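You operate a simulated robot arm through the tools that you are given. There is no shell and no other tool.

The job below is to be done with a simulated robot arm. You get a single attempt, and the scene is never put back.

JOB
Stir the small beaker on low till its oil film is gone, then tip it into the empty one.
Fine: the empty one beside the stir plate; stir dial off first; put the beaker back on the plate. Set down upright: small beaker.
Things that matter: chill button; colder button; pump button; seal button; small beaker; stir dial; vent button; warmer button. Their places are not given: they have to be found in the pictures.

It is judged by the outcome, as a careful person would: the job done as asked, and still so three seconds after it is handed in. It fails if anything else is knocked over, pushed out of place, dropped, spilled or broken.

ROBOT AND FRAMES
A 7-joint arm with a two-finger parallel gripper, fixed in place. Base frame: the origin is on the floor under the middle of its stand, x ahead of it, y to its left, z up. Lengths are in mm, angles in degrees, forces in N, time in s.
With the tool pointing down near the work surface it reaches from about 240 to 680 mm from the base axis. Its first joint turns from -66.0 to 66.0 degrees. Payload 2.4 kg.
The tool frame sits at the grasp point between the pads (the TCP): z along the fingers, y along the line on which they close. The tips reach 30 mm beyond it. Largest opening 94 mm; finger width 28, thickness 10; the body of the gripper, 50 by 96 mm, starts 55 mm behind the TCP.
Orientation is told as [roll, pitch, yaw] about the base's x, y, z axes, in that order, counted from this pose: with the fingers straight down and closing along the base's y, the tool's x points along the base's -x, its y along +y and its z along -z.

CONTROLS
- The arm moves only by the tool servo_tool. Its argument "commands" is a list of rows, each an object of numbers (a shift or turn left out is 0, a gripper value left out holds the last): "tx", "ty", "tz": the shift along the tool's x, y, z in cm; "rx", "ry", "rz": the turn, a rotation vector about the tool's x, y, z in degrees; "claw": the gripper command, from -1 (fully open) to 1 (shut), values between in proportion. In form: [{"tx": .., "ty": .., "tz": .., "rx": .., "ry": .., "rz": .., "claw": ..}, ...]. A call has 1 to 20 rows; each row shifts and turns the commanded pose from where the row before left it, along the tool's axes as they then stand. A row lasts 0.2 s, in which the tool goes at most 50 mm and 8.6 degrees; a call with a longer step from one row to the next is refused whole, and so is a gripper value outside its range. Where a pose cannot be reached the arm comes as near as it can. A force on the tool above 40 N (or 10 N above the force at the start of the call, whichever is more), or a blocked arm, ends the call early, and 0.2 s more pass. The fingers move at their own pace (about 153 mm/s each) and stop on an object; they squeeze with about 42 N. The grip force told is the motor's: it shows also when the fingers shut on nothing. Time passes only in rows, and 0.2 s behind the last, so rows that do not move let the fingers close. The reply holds the time, the measured pose of the TCP, the force on the tool along the base axes, the opening and the grip force, in the units named above and with some noise, with the torque about the TCP (base axes, N m) and any sound that the robot's microphone picked up.
- Cameras (640 x 400 px; columns grow to the right, rows downward): "scene" is fixed at [51.8, 486.8, 1453.2]; the picture's right is [-0.61, -0.79, 0.00], its down [-0.40, 0.30, -0.86] and it looks along [0.69, -0.53, -0.50] (base axes); focal length 347 px, centre (320, 200). "wrist" rides on the gripper at [76, 14, -103] in the tool frame; the picture's right is [-0.18, 0.98, 0.00], its down [-0.75, -0.14, -0.64] and it looks along [-0.63, -0.12, 0.77] (tool axes); focal length 243 px, centre (320, 200).
- get_image(camera): a new picture of that camera. No time passes.
- pixel_to_xyz(camera, pixels): there is no depth. For up to 12 entries [column, row, z] of the newest picture of that camera ("zoom" is the newest enlarged one), the place [x, y] in the base frame at which the ray of that pixel passes the height z, good to about 2 mm. No time passes.
- enlarge(camera, box): a new picture of the part [left, top, right, bottom] of that camera's present view, enlarged. No time passes.
- close_job(): hands the job in; it is judged then, once.

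Leave the gripper open and the arm clear of the work at the hand-in unless told otherwise.

The tools are called after "Call:" as name(argument=value, ...) on one line, values as JSON. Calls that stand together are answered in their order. servo_tool: Moves the arm, as the interface text tells. Its arguments: {"type":"object","properties":{"commands":{"type":"array","items":{"type":"object","properties":{"tx":{"type":"number"},"ty":{"type":"number"},"tz":{"type":"number"},"rx":{"type":"number"},"ry":{"type":"number"},"rz":{"type":"number"},"claw":{"type":"number"}}}}},"required":["commands"]} The other tools are called the same way: get_image (camera) takes a picture; pixel_to_xyz (camera, pixels) gives the place at which the rays of pixels pass given heights; enlarge (camera, box) takes an enlarged picture of a part of a camera's view; close_job () hands the job in.

At the start:

```text
t: 0.0
tcp_pos: [427.7, 137.0, 1219.1]
ee_rot: [0.0, -0.1, 0.0]
contact_force: [0.2, -0.1, -0.3]
torque: [-0.01, -0.02, 0.01]
width: 94.0
grasp_force: 0.0
```

scene: 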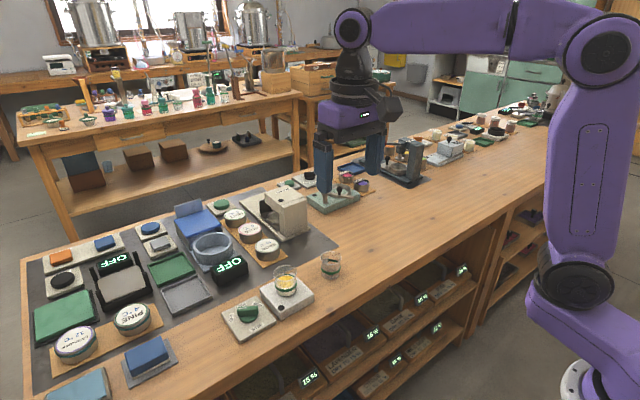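
wrist: 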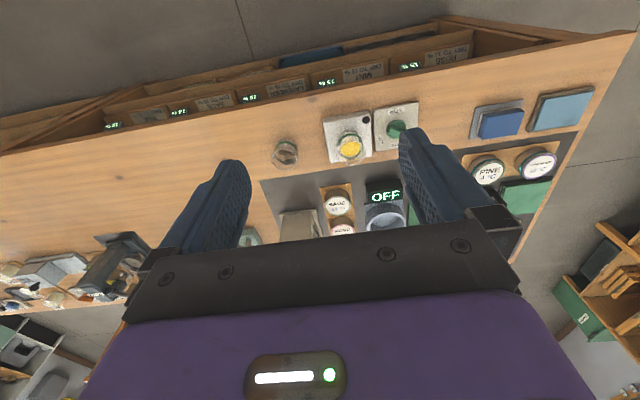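

I see a stir plate with a small yellow-filled beaker around (287,283) in the scene view, a green dial next to it around (247,313), and another, seemingly empty glass at (330,263). I'll look at these more closely.

Call:
enlarge(camera="scene", box=[210, 230, 370, 350])

Call:
enlarge(camera="scene", box=[20, 180, 240, 400])

Call:
enlarge(camera="wrist", box=[240, 80, 440, 240])

```text
3.33 times, centred on (290, 290) of scene
```

zoom: 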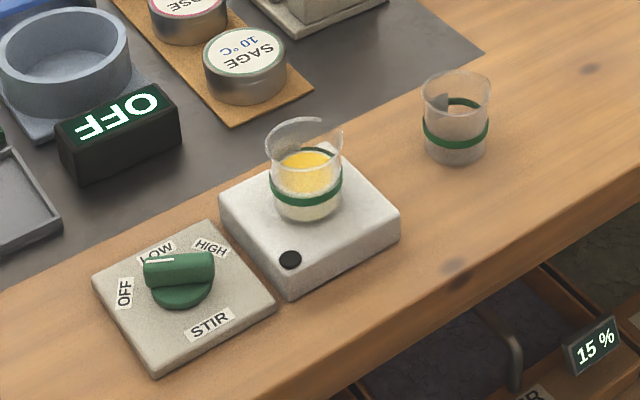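

```text
1.82 times, centred on (130, 290) of scene
```

zoom: 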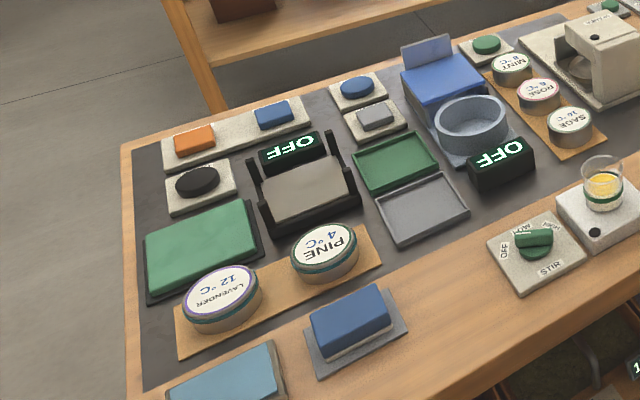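

```text
2.50 times, centred on (340, 160) of wrist
```

zoom: 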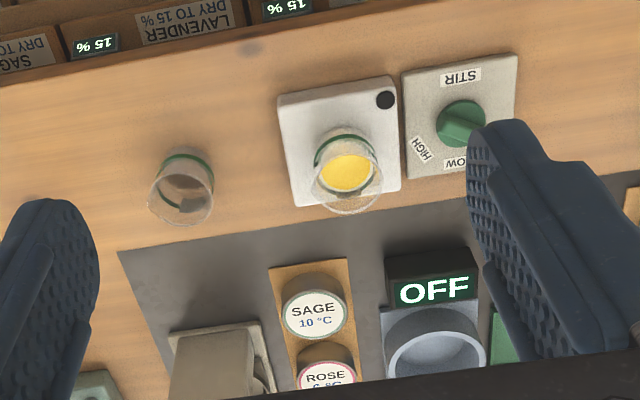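

To find the bench height, I'll intersect rays from both cameras for the same points: the black lamp on the plate (scene 281,307.7; wrist 366,119.6), and the dial plate's STIR-side corners.

Call:
pixel_to_xyz(camera="scene", pixels=[[281, 307.7, 800], [281, 307.7, 850], [281, 307.7, 900], [281, 307.7, 950], [330, 275, 850], [330, 275, 900], [247, 313, 850], [247, 313, 900]])

Call:
pixel_to_xyz(camera="wrist", pixels=[[366, 119.6, 800], [366, 119.6, 850], [366, 119.6, 900], [366, 119.6, 950], [286, 148, 850], [286, 148, 900], [396, 129, 850], [396, 129, 900]])

```text
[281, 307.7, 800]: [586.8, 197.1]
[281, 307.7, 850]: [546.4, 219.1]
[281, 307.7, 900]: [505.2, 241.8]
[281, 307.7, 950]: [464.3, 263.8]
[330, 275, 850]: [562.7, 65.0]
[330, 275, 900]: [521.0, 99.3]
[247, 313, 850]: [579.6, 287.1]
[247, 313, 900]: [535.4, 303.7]
```

```text
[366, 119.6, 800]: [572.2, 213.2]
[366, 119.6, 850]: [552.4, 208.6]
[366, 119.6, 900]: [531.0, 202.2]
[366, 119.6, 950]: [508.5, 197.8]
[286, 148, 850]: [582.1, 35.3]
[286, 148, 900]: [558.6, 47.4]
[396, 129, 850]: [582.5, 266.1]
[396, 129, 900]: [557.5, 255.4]
```

The rays meet at about z≈838 for the plate top, so the bench is around z≈800. I'll move the arm closer (to about 440, 260, 1050) so the wrist camera can see the dial, the plate and the empty beaker.

Call:
servo_tool(commands=[{"tx": -0.24, "ty": 2.46, "tz": 3.38, "claw": -1}, {"tx": -0.24, "ty": 2.46, "tz": 3.38}, {"tx": -0.24, "ty": 2.46, "tz": 3.38}, {"tx": -0.24, "ty": 2.46, "tz": 3.38}, {"tx": -0.24, "ty": 2.46, "tz": 3.38}, {}])

Call:
get_image(camera="wrist")

Call:
get_image(camera="scene")

```text
t: 1.4
tcp_pos: [438.4, 260.9, 1045.8]
ee_rot: [0.0, 0.1, 0.0]
contact_force: [0.1, 0.6, 0.9]
torque: [0.01, -0.02, -0.03]
width: 94.1
grasp_force: 0.0
```

```text
taken
```

wrist: 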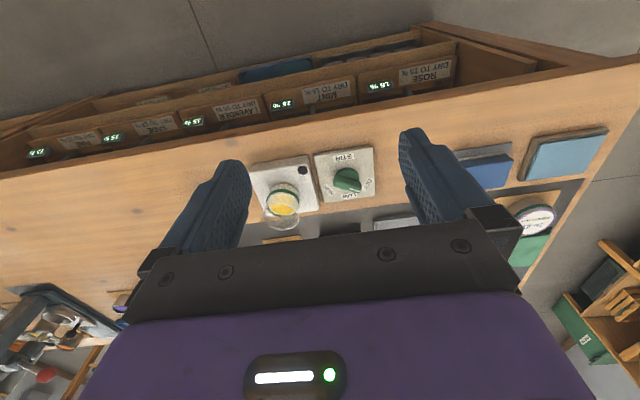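

```text
taken
```

scene: 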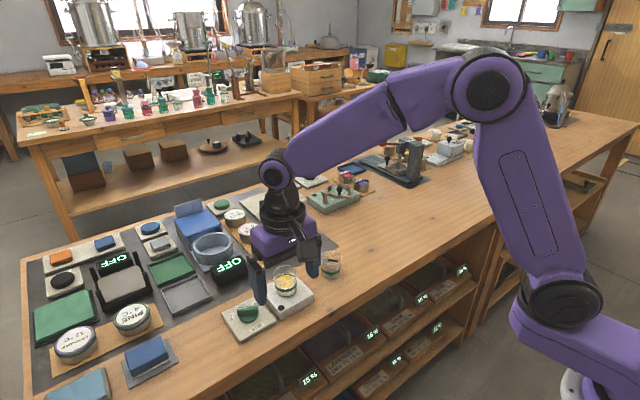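

I see the dial at about (347,182) and the plate with the beaker at (284,200) in the wrist view. I'll enlarge to read the dial.

Call:
enlarge(camera="wrist", box=[250, 140, 390, 240])

Call:
enlarge(camera="scene", box=[210, 255, 360, 350])

```text
4.00 times, centred on (320, 190) of wrist
```

zoom: 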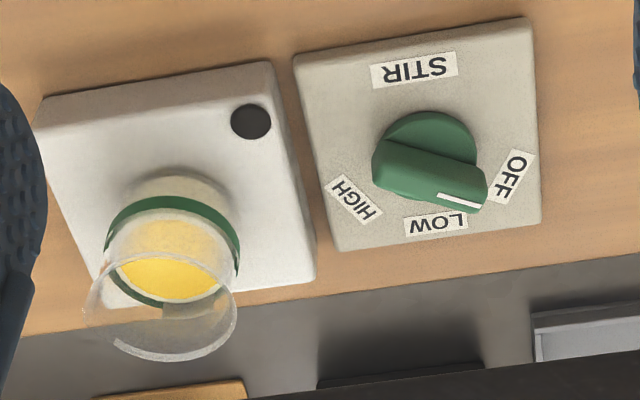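

```text
4.21 times, centred on (285, 302) of scene
```

zoom: 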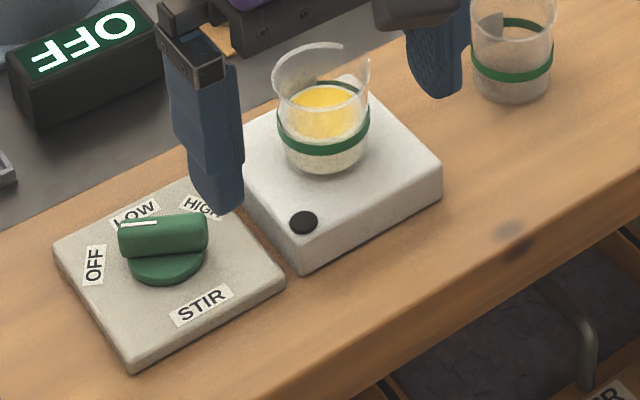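

The white pointer on the knob points at OFF (about +60° from base +x toward +y), LOW is straight at +x, HIGH at −60°; the plate lamp is dark. I'll now triangulate the plate corners, dial and beakers from both cameras.

Call:
pixel_to_xyz(camera="zoom", pixels=[[285, 282, 800], [285, 282, 820], [285, 282, 840], [130, 362, 800], [130, 362, 820], [130, 362, 840], [53, 250, 800], [53, 250, 820], [53, 250, 840], [303, 222, 820], [303, 222, 840], [303, 222, 860]])

Call:
pixel_to_xyz(camera="wrist", pixels=[[313.25, 154.25, 800], [313.25, 154.25, 820], [313.25, 154.25, 840], [372, 145, 800], [372, 145, 820], [372, 145, 840], [375.25, 196.25, 800], [375.25, 196.25, 820], [375.25, 196.25, 840], [302.75, 170.25, 820], [302.75, 170.25, 840], [302.75, 170.25, 860]])

```text
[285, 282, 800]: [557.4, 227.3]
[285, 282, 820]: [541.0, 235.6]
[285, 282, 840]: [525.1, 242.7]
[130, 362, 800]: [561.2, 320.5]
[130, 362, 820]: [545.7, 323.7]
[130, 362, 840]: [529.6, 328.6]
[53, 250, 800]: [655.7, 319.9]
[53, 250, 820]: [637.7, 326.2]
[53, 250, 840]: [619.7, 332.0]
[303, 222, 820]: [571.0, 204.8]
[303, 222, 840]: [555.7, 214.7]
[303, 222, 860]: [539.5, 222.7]
```

```text
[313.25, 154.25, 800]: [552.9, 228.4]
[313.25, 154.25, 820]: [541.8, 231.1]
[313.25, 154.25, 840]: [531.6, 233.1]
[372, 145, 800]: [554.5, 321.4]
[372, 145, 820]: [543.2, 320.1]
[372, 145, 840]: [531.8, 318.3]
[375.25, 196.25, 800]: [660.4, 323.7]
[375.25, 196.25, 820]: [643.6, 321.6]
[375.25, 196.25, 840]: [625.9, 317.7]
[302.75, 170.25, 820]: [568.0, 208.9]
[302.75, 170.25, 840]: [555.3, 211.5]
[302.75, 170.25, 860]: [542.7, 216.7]
```

The dial plate spans roughly x 543–641, y 232–322, top at z≈817; the stir plate top is z≈838. I'll go closer for a more precise look at the knob and beaker.

Call:
servo_tool(commands=[{"tx": -2.07, "ty": 0.53, "tz": 2.87}, {"tx": -2.07, "ty": 0.53, "tz": 2.87}, {"tx": -2.07, "ty": 0.53, "tz": 2.87}, {}])

Call:
get_image(camera="wrist")

Call:
enlarge(camera="scene", box=[230, 240, 350, 340])

Call:
enlarge(camera="wrist", box=[200, 120, 400, 245])

```text
t: 2.4
tcp_pos: [498.9, 277.7, 963.3]
ee_rot: [0.0, 0.0, 0.1]
contact_force: [0.7, -0.2, -1.3]
torque: [-0.04, 0.0, 0.0]
width: 94.0
grasp_force: 0.1
```

```text
taken
```

wrist: 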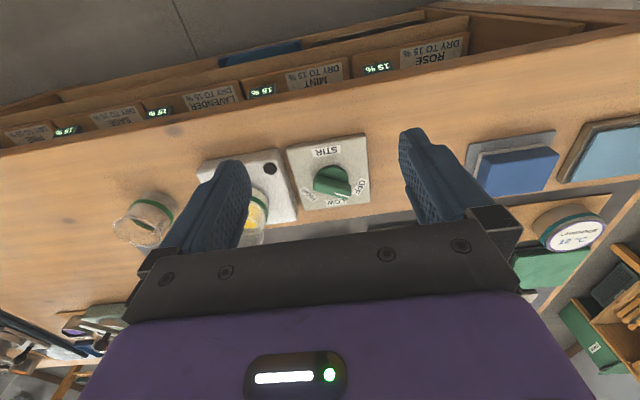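

```text
4.00 times, centred on (290, 290) of scene
```

zoom: 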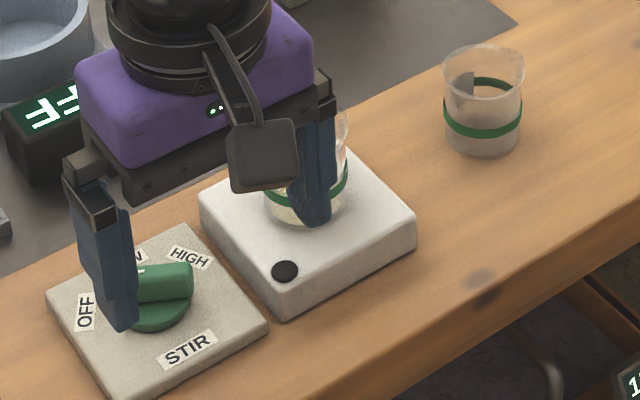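

```text
3.20 times, centred on (300, 182) of wrist
```

zoom: 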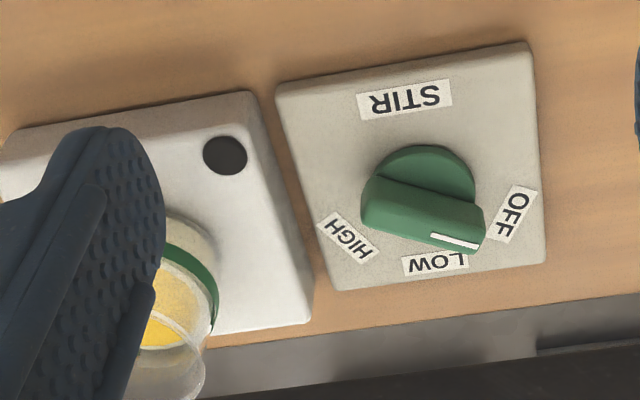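

I'll convert the dial features in this wrist zoom (plate corners, knob disc centre, bar ends, white mark).

Call:
pixel_to_xyz(camera="zoom", pixels=[[277, 88, 816], [528, 45, 816], [545, 262, 816], [330, 290, 816], [424, 187, 825], [424, 187, 835], [424, 212, 845], [424, 212, 855], [455, 241, 845], [455, 241, 855], [370, 200, 845], [485, 228, 845]])

Call:
get_image(camera="scene")

```text
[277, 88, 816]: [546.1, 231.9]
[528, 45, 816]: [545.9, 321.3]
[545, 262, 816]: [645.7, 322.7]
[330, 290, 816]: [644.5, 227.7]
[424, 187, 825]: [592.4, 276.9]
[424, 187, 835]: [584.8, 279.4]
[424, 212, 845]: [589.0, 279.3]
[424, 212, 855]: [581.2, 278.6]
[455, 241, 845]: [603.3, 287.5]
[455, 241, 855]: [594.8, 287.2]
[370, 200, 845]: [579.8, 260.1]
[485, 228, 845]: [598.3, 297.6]
```

```text
taken
```

scene: 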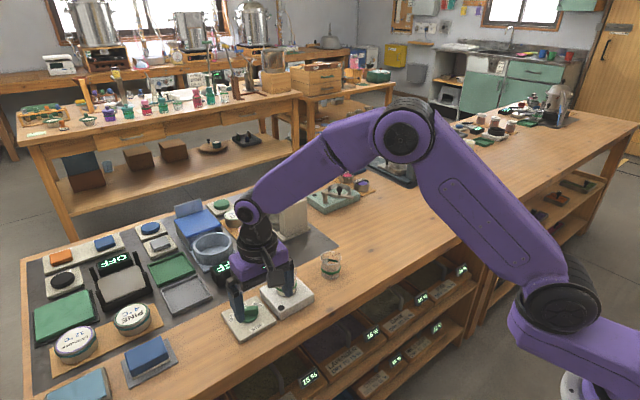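

The knob axis is about (594, 277), bar at about 62° yaw, top near z≈842. I'll move above it at a safe height, part-close the gripper, and yaw +60°.

Call:
servo_tool(commands=[{"tx": -3.2, "claw": 0}, {"tx": -3.2}, {"tx": -3.1}, {"rz": -8.5}, {"rz": -8.5}, {"rz": -8.5}, {"rz": -8.5}, {"rz": -8.5}, {"rz": -8.5}, {"rz": -8.5}, {}, {}])

Call:
get_image(camera="wrist")

Call:
enlarge(camera="scene", box=[200, 220, 350, 345])

```text
t: 5.0
tcp_pos: [596.9, 276.9, 964.8]
ee_rot: [0.0, 0.0, 59.6]
contact_force: [-0.2, 0.3, 0.8]
torque: [0.02, 0.01, -0.01]
width: 46.7
grasp_force: 0.0
```

```text
taken
```

wrist: 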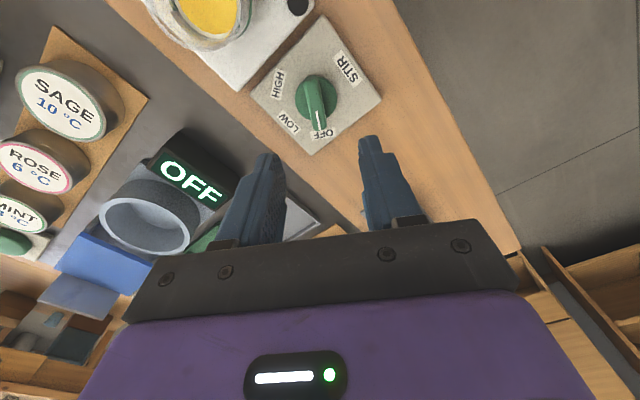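

```text
3.20 times, centred on (275, 282) of scene
```

zoom: 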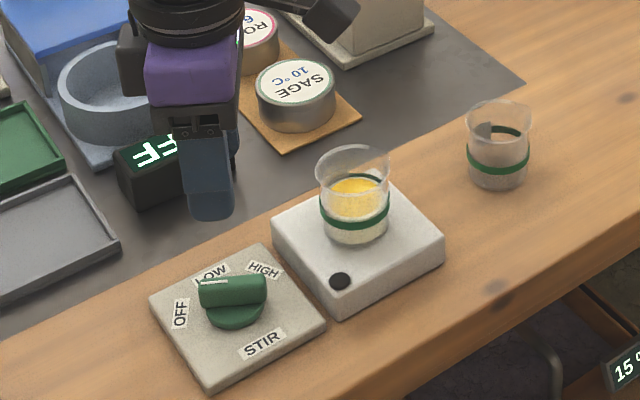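

The wrist view confirms the pointer at OFF. I'll enlarge and locate the knob from this second view.

Call:
enlarge(camera="wrist", box=[240, 20, 400, 170])

```text
2.67 times, centred on (320, 95) of wrist
```

zoom: 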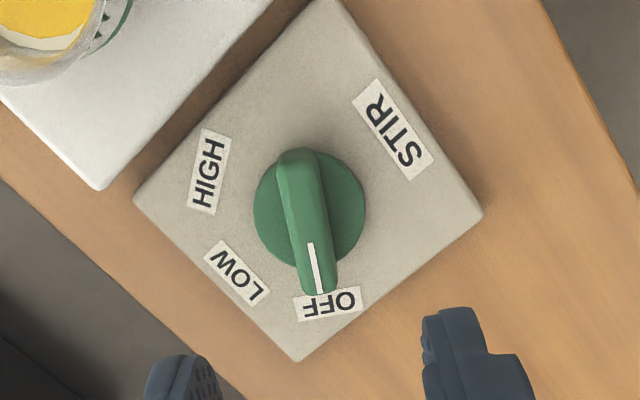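

Next I convert the disc centre and bar axis from this view.

Call:
pixel_to_xyz(camera="zoom", pixels=[[309, 207, 820], [309, 207, 826], [298, 155, 842], [320, 290, 842], [311, 243, 842], [320, 293, 842], [298, 155, 848], [320, 290, 848], [135, 200, 816], [483, 212, 816], [298, 360, 816]])

```text
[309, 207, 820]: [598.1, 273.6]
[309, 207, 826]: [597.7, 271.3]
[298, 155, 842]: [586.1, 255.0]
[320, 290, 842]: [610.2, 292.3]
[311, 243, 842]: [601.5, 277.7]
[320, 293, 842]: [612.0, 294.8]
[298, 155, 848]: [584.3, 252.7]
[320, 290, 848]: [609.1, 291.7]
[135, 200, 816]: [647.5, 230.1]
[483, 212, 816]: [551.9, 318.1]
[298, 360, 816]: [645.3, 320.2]
```

Knob centre averages about (596.5, 275), close to the current TCP. I'll lower to about z 875 and check from the scene camera.

Call:
servo_tool(commands=[{"tz": 3.0}, {"tz": 3.0}, {"tz": 2.0}, {"tz": 1.0}, {}])

Call:
enlarge(camera="scene", box=[210, 240, 330, 345])

Call:
get_image(camera="wrist")

```text
t: 6.2
tcp_pos: [596.3, 278.6, 874.8]
ee_rot: [0.1, 0.0, 59.5]
contact_force: [-0.5, -0.9, 0.6]
torque: [0.01, 0.03, 0.0]
width: 47.1
grasp_force: 0.0
```

```text
3.81 times, centred on (270, 292) of scene
```

zoom: 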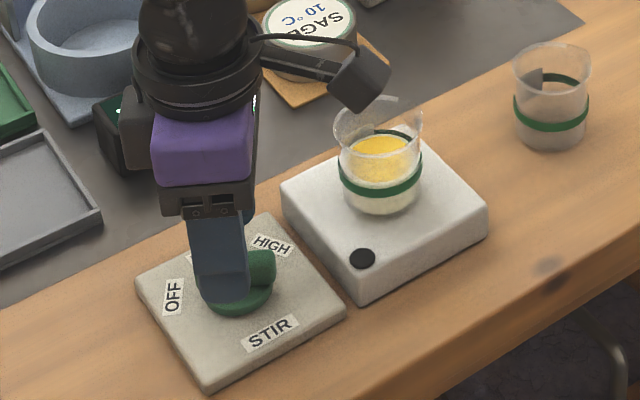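

```text
taken
```

wrist: 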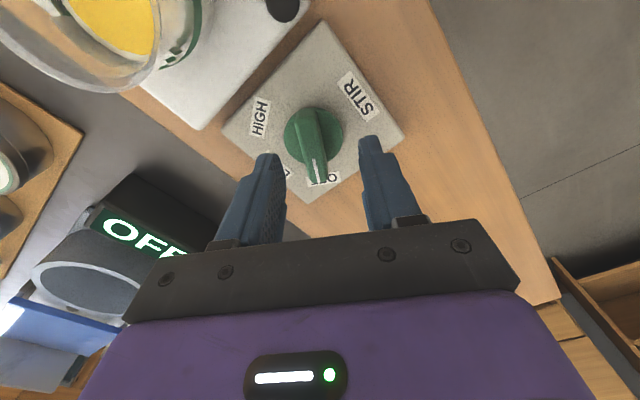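

I'll enlarge the wrist view to check alignment of the bar between the fingers.

Call:
enlarge(camera="wrist", box=[240, 80, 400, 200])

```text
3.33 times, centred on (320, 140) of wrist
```

zoom: 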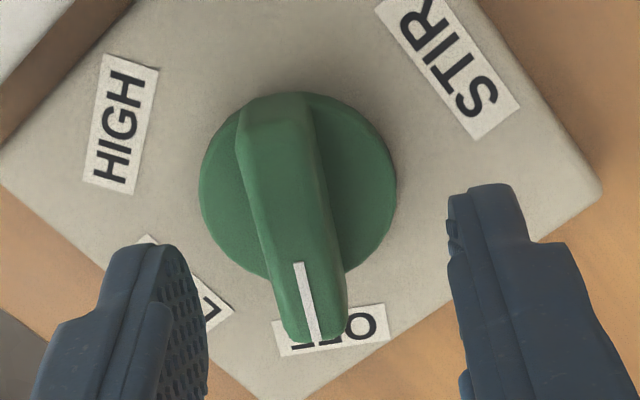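

Call:
pixel_to_xyz(camera="zoom", pixels=[[298, 188, 824], [298, 188, 828], [270, 110, 840], [315, 330, 840], [270, 110, 844], [315, 330, 844], [298, 265, 842], [315, 340, 842]])

```text
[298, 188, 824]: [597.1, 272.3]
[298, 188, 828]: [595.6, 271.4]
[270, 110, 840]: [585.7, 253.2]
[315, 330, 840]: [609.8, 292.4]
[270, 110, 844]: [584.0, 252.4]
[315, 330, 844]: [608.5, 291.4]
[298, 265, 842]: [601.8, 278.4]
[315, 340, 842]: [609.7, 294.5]
```

The bar centre appears about 2–3 mm off to the −y tool side. I'll nudge a bit and lower 14 mm so the tips straddle the bar, then close.

Call:
servo_tool(commands=[{"tx": 0.15, "ty": -0.15, "tz": 0.5}, {"tz": 0.5}, {"tz": 0.4}, {}])

Call:
enlarge(camera="wrist", box=[240, 80, 400, 200])

Call:
enlarge(camera="scene", box=[220, 250, 320, 345])

```text
t: 7.2
tcp_pos: [597.3, 275.6, 860.9]
ee_rot: [-0.1, 0.0, 59.5]
contact_force: [-0.9, 0.7, -0.6]
torque: [-0.01, -0.01, 0.02]
width: 47.3
grasp_force: 0.0
```

```text
3.33 times, centred on (320, 140) of wrist
```

zoom: 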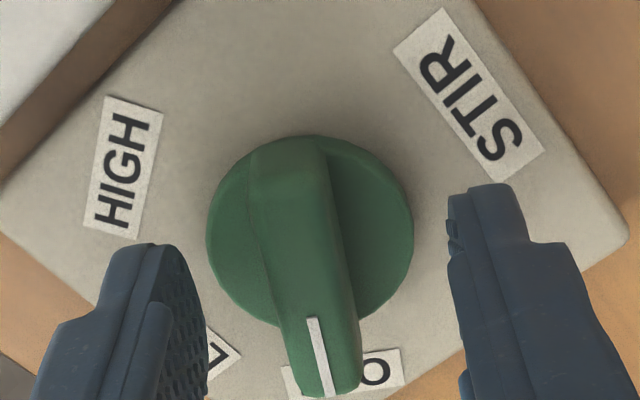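

```text
4.21 times, centred on (270, 298) of scene
```

zoom: 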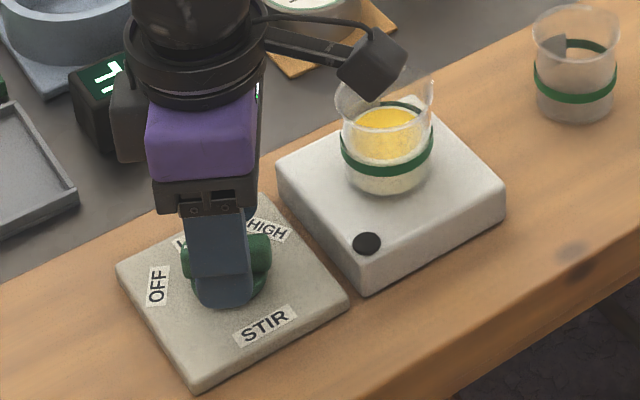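

The fingers straddle the bar. I'll close on it.

Call:
servo_tool(commands=[{"claw": 1}, {}, {}])

Call:
enlarge(camera="wrist", box=[240, 80, 400, 200])

```text
t: 8.0
tcp_pos: [598.4, 273.3, 860.1]
ee_rot: [-0.1, -0.2, 59.3]
contact_force: [14.2, -4.1, -8.2]
torque: [1.09, -1.04, -0.03]
width: 13.7
grasp_force: 44.9
```

```text
3.33 times, centred on (320, 140) of wrist
```

zoom: 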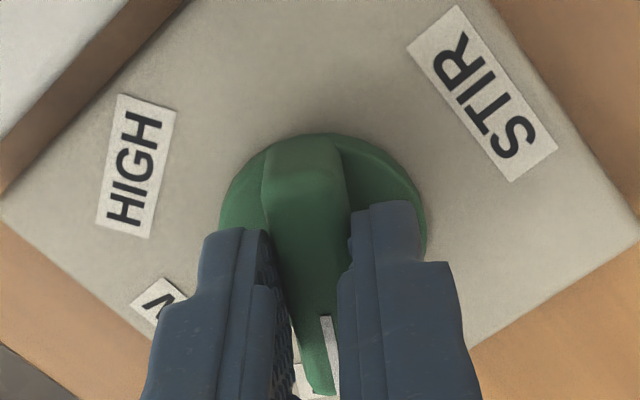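

Gripped (13.7 mm). The side force suggests the knob axis is slightly to the tool's −y; I'll relieve that by 2 mm, then read the force.

Call:
servo_tool(commands=[{"ty": -0.1}, {"ty": -0.1}, {}])

```text
t: 8.8
tcp_pos: [597.9, 273.3, 860.5]
ee_rot: [0.0, 0.1, 59.5]
contact_force: [8.0, -7.9, 1.2]
torque: [0.63, -0.63, -0.02]
width: 13.8
grasp_force: 45.4
```

Force is lower. I'll now turn the knob toward LOW (clockwise seen from above, rz +), in two parts.

Call:
servo_tool(commands=[{"rz": 6}, {"rz": 6}, {"rz": 6}, {"rz": 6}, {"rz": 6}, {}])

Call:
get_image(camera="wrist")

```text
t: 10.2
tcp_pos: [597.5, 273.7, 860.4]
ee_rot: [0.0, 0.1, 29.3]
contact_force: [-2.9, -10.8, 27.0]
torque: [-0.74, 0.91, -0.04]
width: 13.8
grasp_force: 44.8
```

```text
taken
```

wrist: 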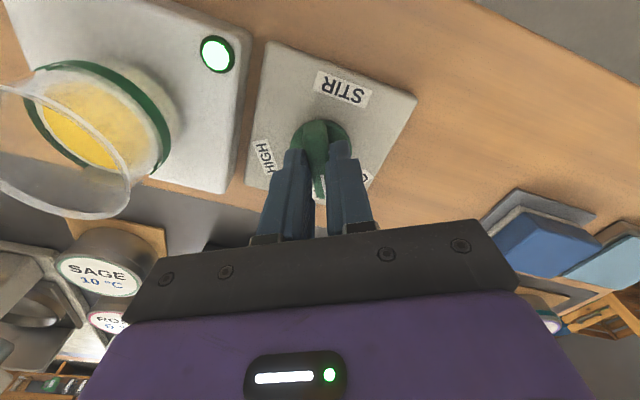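

The lamp is lit green already. The upward force rose to 27 N, so I'll ease up 1 mm and continue turning to LOW.

Call:
servo_tool(commands=[{"tz": -0.1, "rz": 3}, {"rz": 6}, {"rz": 6}, {}])

```text
t: 11.2
tcp_pos: [598.5, 274.1, 860.1]
ee_rot: [0.0, 0.1, 14.4]
contact_force: [-7.1, -9.8, 7.7]
torque: [0.14, -1.13, -0.01]
width: 13.9
grasp_force: 44.9
```

Call:
servo_tool(commands=[{"rz": 5}, {"rz": 5}, {"rz": 4.4}, {}])

Call:
get_image(camera="wrist")

Call:
enlarge(camera="scene", box=[210, 240, 330, 345])

```text
t: 12.2
tcp_pos: [596.9, 274.9, 859.8]
ee_rot: [-0.1, 0.1, 0.0]
contact_force: [0.5, -0.2, 1.7]
torque: [0.04, 1.41, 0.0]
width: 13.9
grasp_force: 45.1
```

```text
taken
```

wrist: 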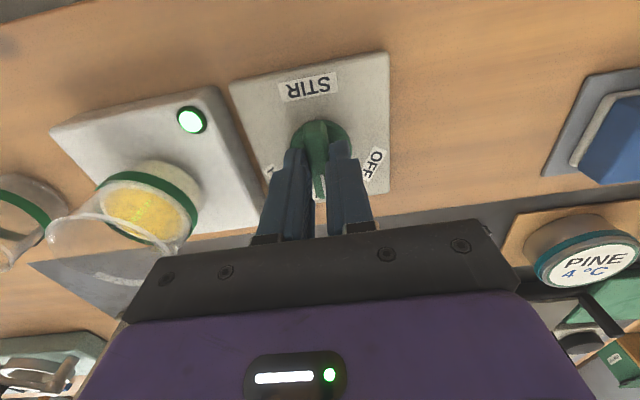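

```text
3.81 times, centred on (270, 292) of scene
```

zoom: 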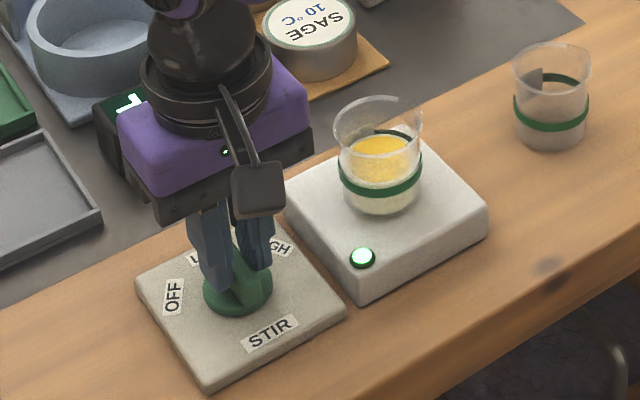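

Lamp is on and the knob is at LOW; the film in the beaker starts to break up. I'll hold here and wait 2 s, then look.

Call:
servo_tool(commands=[{}, {}, {}, {}, {}, {}, {}, {}, {}])

Call:
enlarge(camera="wrist", box=[30, 90, 230, 270])

Call:
enlarge(camera="scene", box=[260, 250, 350, 310])

```text
t: 14.2
tcp_pos: [596.8, 274.6, 860.2]
ee_rot: [0.0, 0.0, 0.1]
contact_force: [-6.9, 3.6, 0.5]
torque: [0.08, 0.21, 0.01]
width: 13.9
grasp_force: 44.9
```

```text
2.22 times, centred on (130, 180) of wrist
```

zoom: 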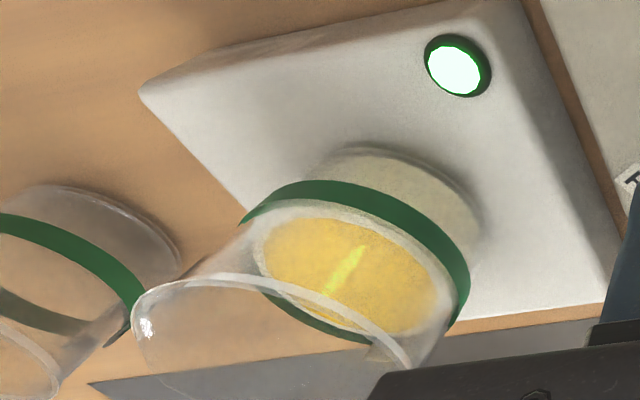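

```text
6.67 times, centred on (305, 280) of scene
```

zoom: 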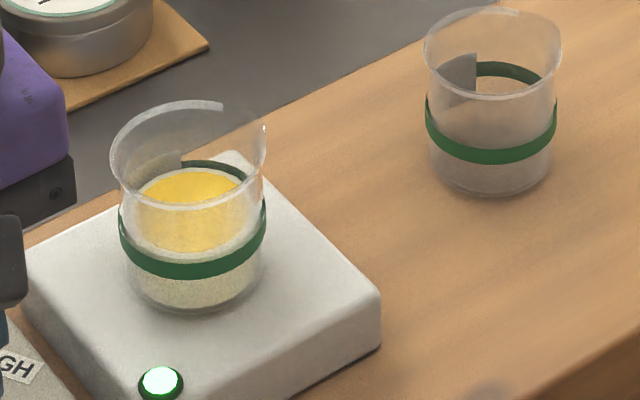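

The film (yellow disc) is still there. Wait on.

Call:
servo_tool(commands=[{}, {}, {}, {}, {}, {}, {}, {}, {}, {}, {}, {}, {}, {}])

Call:
enlarge(camera="wrist", box=[30, 90, 230, 270])

Call:
enlarge(camera="scene", box=[260, 250, 350, 310])

```text
t: 17.2
tcp_pos: [598.2, 274.7, 860.6]
ee_rot: [0.0, 0.0, 0.1]
contact_force: [-9.1, 8.7, -1.3]
torque: [0.19, 0.2, 0.02]
width: 13.7
grasp_force: 44.3
```

```text
2.22 times, centred on (130, 180) of wrist
```

zoom: 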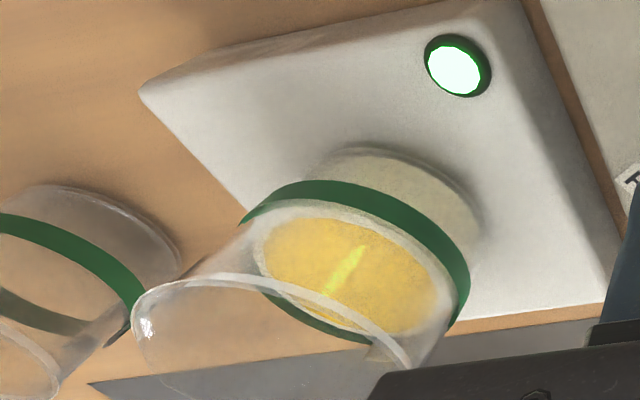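

```text
6.67 times, centred on (305, 280) of scene
```

zoom: 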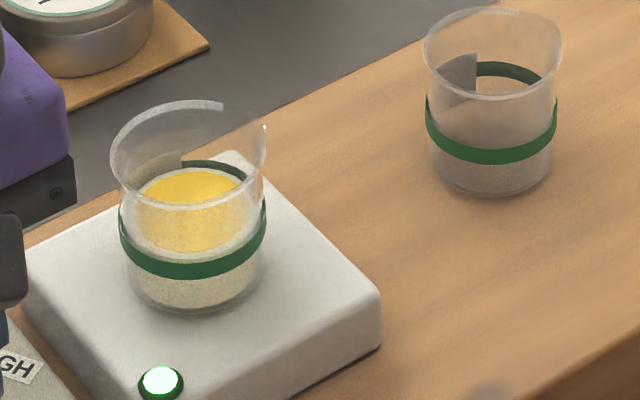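

No change yet in the yellow film. I'll keep stirring, and meanwhile measure the beakers from this scene zoom (base and rim centres).

Call:
pixel_to_xyz(camera="zoom", pixels=[[193, 272, 838], [188, 155, 888], [188, 155, 898], [188, 155, 908], [491, 160, 800], [492, 53, 850], [492, 53, 860], [492, 53, 870], [110, 157, 898], [267, 153, 898], [423, 53, 860], [561, 53, 860]])

Call:
servo_tool(commands=[{}, {}, {}, {}, {}, {}, {}, {}, {}, {}, {}, {}, {}, {}, {}, {}, {}, {}, {}])

Call:
enlarge(camera="wrist", box=[30, 90, 230, 270])

Call:
enlarge(camera="scene", box=[260, 250, 350, 310])

```text
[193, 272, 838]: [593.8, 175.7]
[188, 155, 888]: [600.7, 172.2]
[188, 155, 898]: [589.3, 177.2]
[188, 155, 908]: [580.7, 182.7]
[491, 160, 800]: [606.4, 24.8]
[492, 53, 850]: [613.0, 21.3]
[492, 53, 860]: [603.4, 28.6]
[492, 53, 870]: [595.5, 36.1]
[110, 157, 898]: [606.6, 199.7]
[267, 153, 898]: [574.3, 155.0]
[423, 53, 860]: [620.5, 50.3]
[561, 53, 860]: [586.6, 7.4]
```

```text
t: 21.2
tcp_pos: [597.9, 274.4, 860.9]
ee_rot: [0.1, 0.0, 0.1]
contact_force: [-10.3, 10.8, -2.2]
torque: [0.27, 0.29, 0.06]
width: 13.6
grasp_force: 44.9
```

```text
2.22 times, centred on (130, 180) of wrist
```

zoom: 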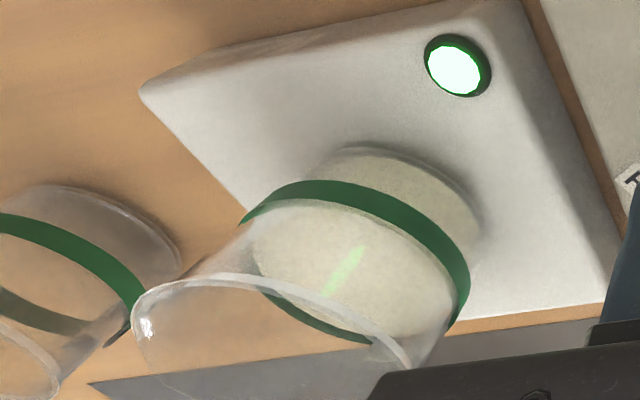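

```text
6.67 times, centred on (305, 280) of scene
```

zoom: 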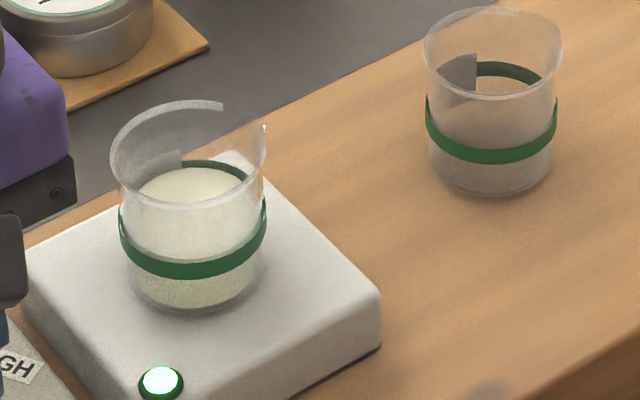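

The film is gone (liquid is pale all through). I turn the dial back to OFF now.

Call:
servo_tool(commands=[{"rz": -7.5}, {"rz": -7.5}, {"rz": -7.5}, {"rz": -7.5}, {"rz": -7.5}, {"rz": -7.5}, {"rz": -7.5}, {"rz": -7.5}, {}])

Call:
get_image(camera="wrist")

Call:
enlarge(camera="scene", box=[210, 240, 330, 345])

```text
t: 23.2
tcp_pos: [599.1, 272.7, 861.1]
ee_rot: [0.0, 0.0, 60.2]
contact_force: [4.9, 3.9, -22.7]
torque: [0.31, -0.25, -0.27]
width: 13.9
grasp_force: 44.8
```

```text
taken
```

wrist: 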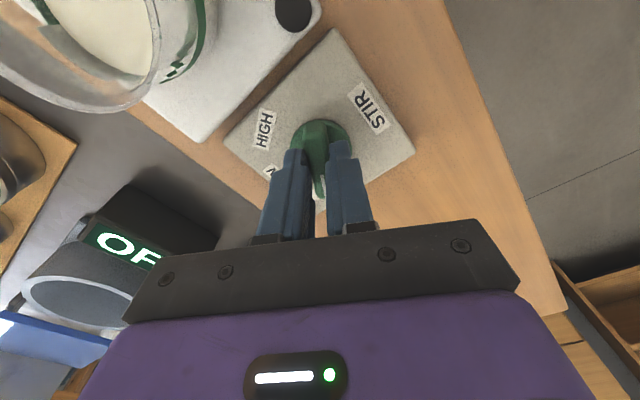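

```text
3.81 times, centred on (270, 292) of scene
```

zoom: 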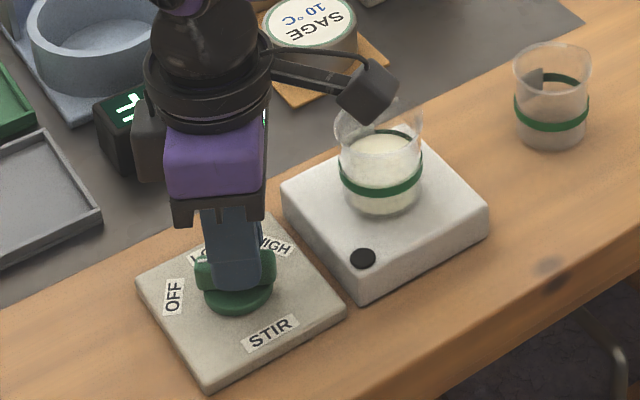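

Lamp is dark and the knob is back at OFF. I'll open the fingers part way and then lift straight up.

Call:
servo_tool(commands=[{"tz": 0.1}, {"claw": 0}, {}, {}])

Call:
servo_tool(commands=[{"tz": -1.0}, {"tz": -2.0}, {"tz": -3.0}, {"tz": -4.0}, {"tz": -4.0}, {}])

Call:
get_image(camera="wrist")

Call:
enlarge(camera="scene", box=[220, 240, 350, 340])

```text
t: 24.2
tcp_pos: [598.5, 274.2, 861.4]
ee_rot: [0.0, 0.0, 60.1]
contact_force: [0.5, -0.4, 0.4]
torque: [0.0, 0.01, -0.01]
width: 47.2
grasp_force: 0.0
```

```text
t: 25.6
tcp_pos: [598.4, 272.8, 1003.5]
ee_rot: [0.1, -0.1, 60.2]
contact_force: [-0.3, -0.7, 0.6]
torque: [0.0, 0.01, 0.0]
width: 47.1
grasp_force: 0.1
```

```text
taken
```

wrist: 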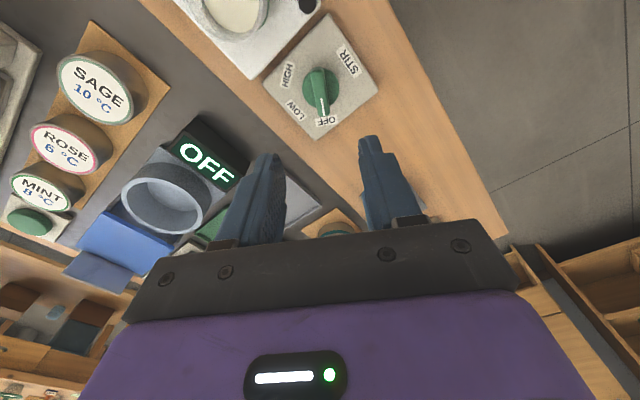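

```text
4.00 times, centred on (285, 290) of scene
```

zoom: 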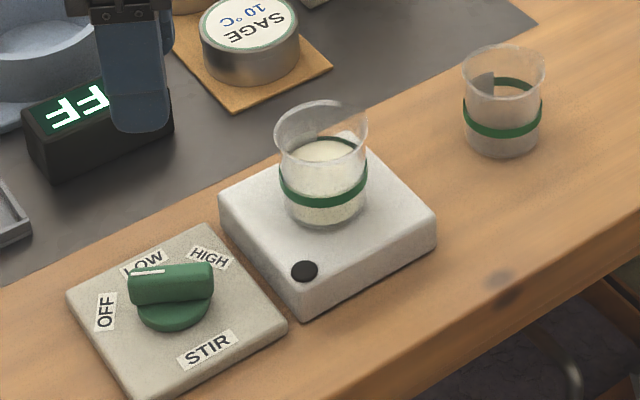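

The dial reads OFF and the lamp is dark. From the pictures: beaker axis ≈(594,176), base z≈838, rim z≈895, rim ⌀≈55, green band ≈27 mm above its base; receiver ≈(605,26), rim z≈858. Let me check where the bench's front edge runs and the bench height, in order to plan a near-horizontal grasp.

Call:
pixel_to_xyz(camera="scene", pixels=[[365, 293.75, 800], [297.5, 340, 800], [241, 379, 800], [365, 293.75, 790], [297.5, 340, 790]])

Call:
pixel_to_xyz(camera="zoom", pixels=[[220, 200, 838], [436, 212, 838], [300, 293, 838], [323, 195, 838], [321, 130, 894], [277, 130, 894], [368, 128, 894], [502, 130, 800], [503, 66, 858], [463, 66, 858], [545, 66, 858]])

Call:
get_image(camera="scene")

```text
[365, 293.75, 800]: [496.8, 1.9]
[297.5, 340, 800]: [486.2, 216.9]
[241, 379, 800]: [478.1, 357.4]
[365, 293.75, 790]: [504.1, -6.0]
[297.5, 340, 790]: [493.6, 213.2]
```

```text
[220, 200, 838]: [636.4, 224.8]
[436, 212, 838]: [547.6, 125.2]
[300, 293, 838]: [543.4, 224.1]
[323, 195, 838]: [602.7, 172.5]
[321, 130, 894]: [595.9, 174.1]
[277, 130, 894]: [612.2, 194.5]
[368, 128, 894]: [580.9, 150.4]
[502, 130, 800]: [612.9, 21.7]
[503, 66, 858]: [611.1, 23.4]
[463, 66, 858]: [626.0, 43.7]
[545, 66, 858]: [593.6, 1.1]
```

```text
taken
```

scene: 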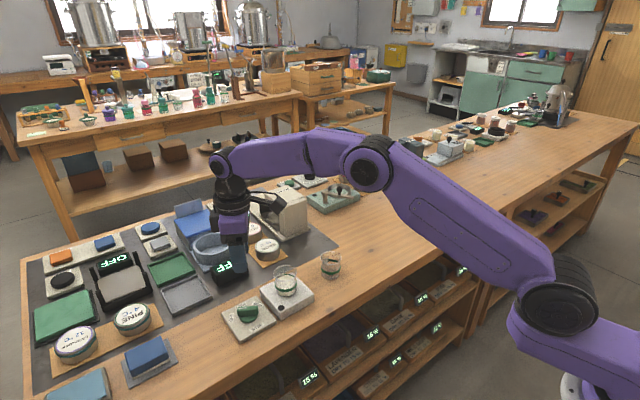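

The bench front edge is at x≈485–497, so a grasp pitched about −65° (fingers forward and slightly down) keeps the camera above the bench. First I'll go to free space in front of the bench, undo the yaw, and test that pitch.

Call:
servo_tool(commands=[{"rz": 8.6}, {"rz": 8.6}, {"rz": 8.6}, {"rz": 8.6}, {"rz": 8.6}, {"rz": 8.6}, {"rz": 8.4}, {"tx": 2.36, "ty": -3.46, "tz": -0.94}, {"tx": 2.36, "ty": -3.46, "tz": -0.94}, {"tx": 2.36, "ty": -3.46, "tz": -0.94}, {"tx": 2.36, "ty": -3.46, "tz": -0.94}, {"tx": 2.36, "ty": -3.46, "tz": -0.94}, {}])

Call:
servo_tool(commands=[{"ry": -8.125}, {"ry": -8.125}, {"ry": -8.125}, {"ry": -8.125}, {"ry": -8.125}, {"ry": -8.125}, {"ry": -8.125}, {"ry": -8.125}, {}])

Call:
get_image(camera="scene")

Call:
get_image(camera="wrist")

```text
t: 28.4
tcp_pos: [477.9, 100.4, 1047.5]
ee_rot: [0.0, 0.0, 0.2]
contact_force: [0.0, -0.8, -0.2]
torque: [-0.02, 0.02, 0.0]
width: 46.8
grasp_force: 0.1
```

```text
t: 30.4
tcp_pos: [480.7, 99.7, 1046.9]
ee_rot: [-0.1, -65.0, 0.1]
contact_force: [-0.1, 0.0, 0.5]
torque: [0.01, -0.04, -0.03]
width: 46.8
grasp_force: 0.1
```

```text
taken
```

scene: 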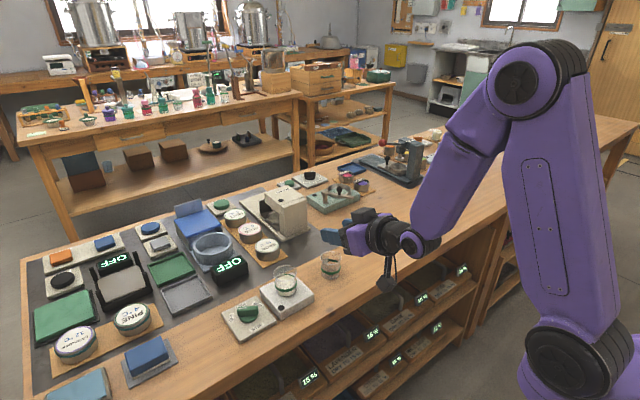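

```text
taken
```

wrist: 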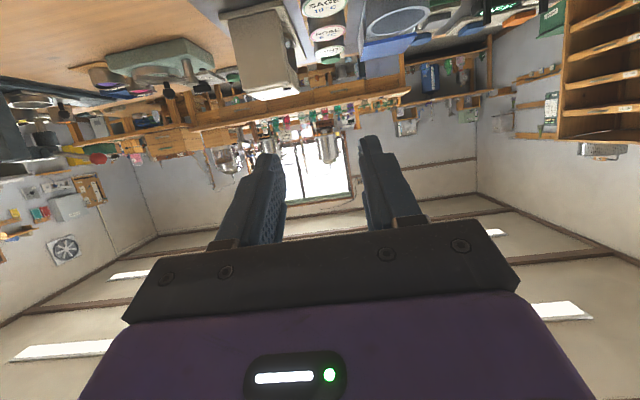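

Pitch −65° is reached. Now I test the roll about the tool's z by +129° in free space, to be sure the pour is possible.

Call:
servo_tool(commands=[{"rz": 8.6}, {"rz": 8.6}, {"rz": 8.6}, {"rz": 8.6}, {"rz": 8.6}, {"rz": 8.6}, {"rz": 8.6}, {"rz": 8.6}, {"rz": 8.6}, {"rz": 8.6}, {"rz": 8.6}, {"rz": 8.6}, {"rz": 8.6}, {"rz": 8.6}, {"rz": 8.6}, {}])

Call:
get_image(camera="scene")

```text
t: 33.8
tcp_pos: [479.4, 99.8, 1046.4]
ee_rot: [59.0, 34.8, -108.8]
contact_force: [0.1, 0.1, -1.2]
torque: [-0.01, -0.01, 0.01]
width: 47.0
grasp_force: 0.1
```

```text
taken
```

scene: 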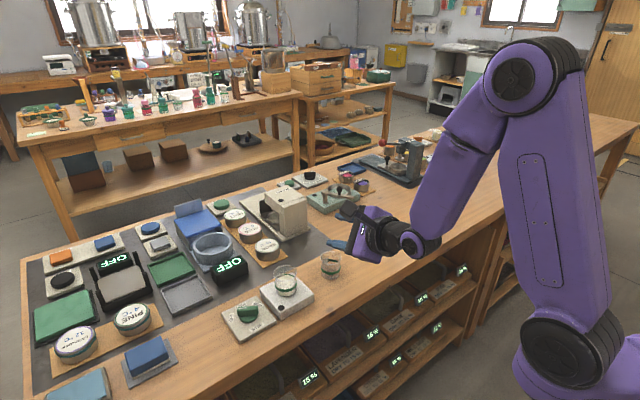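

The orientation is exactly as commanded (tool z still (0.906, 0, −0.423)). I'll test a further 25° for margin and then come back.

Call:
servo_tool(commands=[{"rz": 8.6}, {"rz": 8.6}, {"rz": 8.6}, {}])

Call:
servo_tool(commands=[{"rz": -8.6}, {"rz": -8.6}, {"rz": -8.6}, {"rz": -8.6}, {"rz": -8.6}, {"rz": -8.6}, {"rz": -8.6}, {"rz": -8.6}, {"rz": -8.6}, {"rz": -8.6}, {"rz": -8.6}, {"rz": -8.6}, {"rz": -8.6}, {"rz": -8.6}, {"rz": -8.6}, {"rz": -8.6}, {"rz": -8.6}, {"rz": -8.6}, {"claw": -1}, {}])

```text
t: 34.8
tcp_pos: [480.9, 100.8, 1046.2]
ee_rot: [42.1, 55.0, -132.0]
contact_force: [0.5, 0.4, 0.1]
torque: [-0.02, 0.0, 0.02]
width: 46.6
grasp_force: 0.0
```

```text
t: 39.0
tcp_pos: [480.6, 101.1, 1047.5]
ee_rot: [-0.2, -65.0, 0.1]
contact_force: [0.3, -0.2, -0.1]
torque: [-0.01, 0.0, 0.0]
width: 94.0
grasp_force: 0.1
```

Roll up to +155° works as well. Back at roll 0 with the gripper fully open. Now I move to the pre-grasp pose in front of the beaker, about (500,175,870).

Call:
servo_tool(commands=[{"tx": 3.04, "ty": 1.5, "tz": 1.86}, {"tx": 3.04, "ty": 1.5, "tz": 1.86}, {"tx": 3.04, "ty": 1.5, "tz": 1.86}, {"tx": 3.04, "ty": 1.5, "tz": 1.86}, {"tx": 3.04, "ty": 1.5, "tz": 1.86}, {}])

Call:
get_image(camera="wrist")

Call:
get_image(camera="scene")

Call:
enlarge(camera="scene", box=[240, 230, 400, 340])

```text
t: 40.4
tcp_pos: [501.9, 175.2, 867.6]
ee_rot: [0.0, -65.0, 0.0]
contact_force: [0.0, 0.3, 0.0]
torque: [-0.02, 0.0, 0.01]
width: 93.8
grasp_force: 0.1
```

```text
taken
```

wrist: 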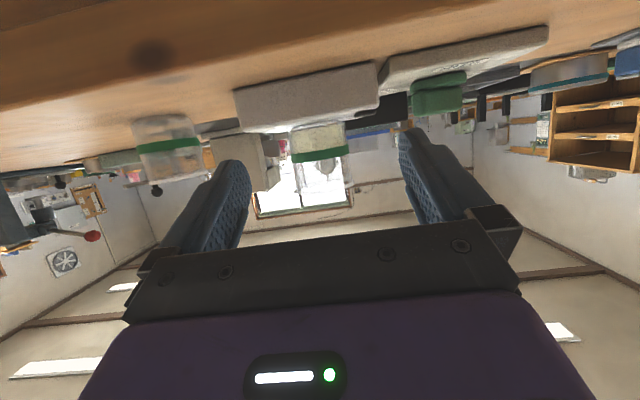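

```text
taken
```

scene: 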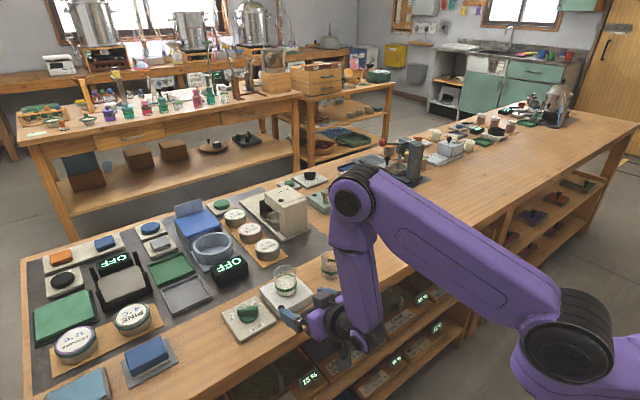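

```text
3.64 times, centred on (320, 285) of scene
```

zoom: 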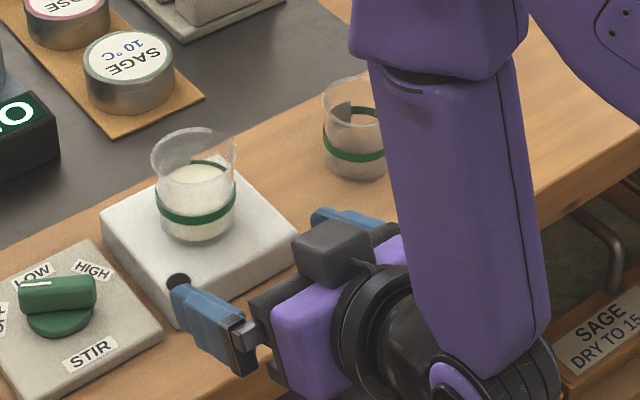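

The beaker appears centred between the open fingers in the wrist picture (about column 320). I'll enlarge to check alignment and heights.

Call:
enlarge(camera="wrist", box=[200, 50, 440, 220])

```text
2.35 times, centred on (320, 135) of wrist
```

zoom: 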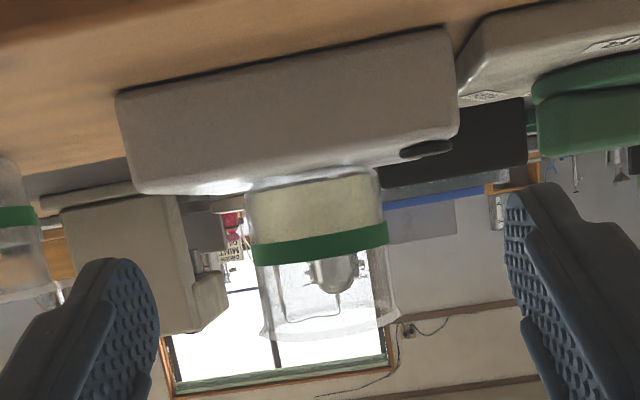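

The beaker's axis looks a few mm to the −y side of my current line. I'll shift −4 mm in y and advance 60 mm so the fingers straddle it, then look again.

Call:
servo_tool(commands=[{"tx": -0.635, "ty": -0.2, "tz": 1.36}, {"tx": -0.635, "ty": -0.2, "tz": 1.36}, {"tx": -0.635, "tz": 1.36}, {"tx": -0.635, "tz": 1.36}, {}])

Call:
enlarge(camera="wrist", box=[180, 50, 460, 240])

Call:
enlarge(camera="scene", box=[240, 230, 360, 330])

```text
t: 41.6
tcp_pos: [560.3, 172.0, 868.0]
ee_rot: [0.1, -65.1, 0.2]
contact_force: [-0.8, -0.2, -0.6]
torque: [0.01, 0.02, -0.02]
width: 94.1
grasp_force: 0.0
```

```text
2.11 times, centred on (320, 145) of wrist
```

zoom: 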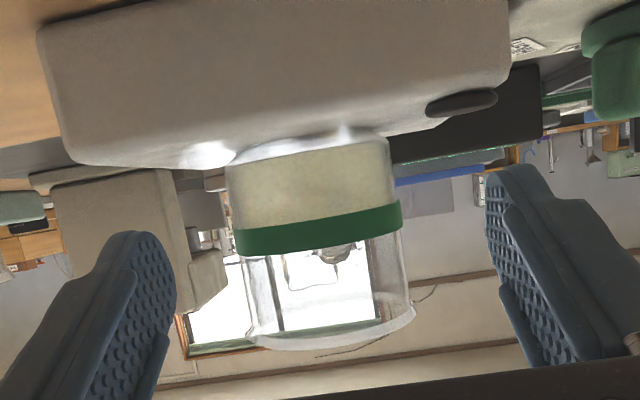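

```text
4.00 times, centred on (300, 280) of scene
```

zoom: 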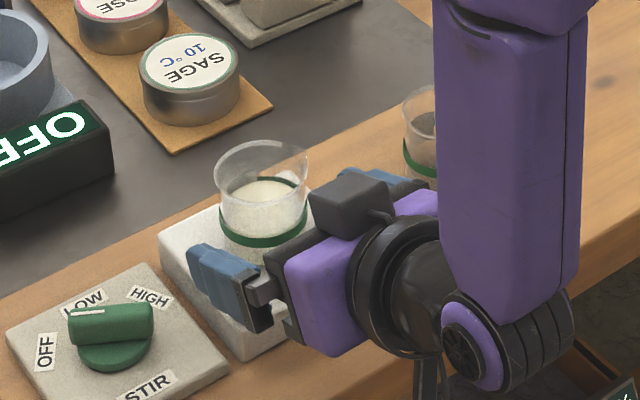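

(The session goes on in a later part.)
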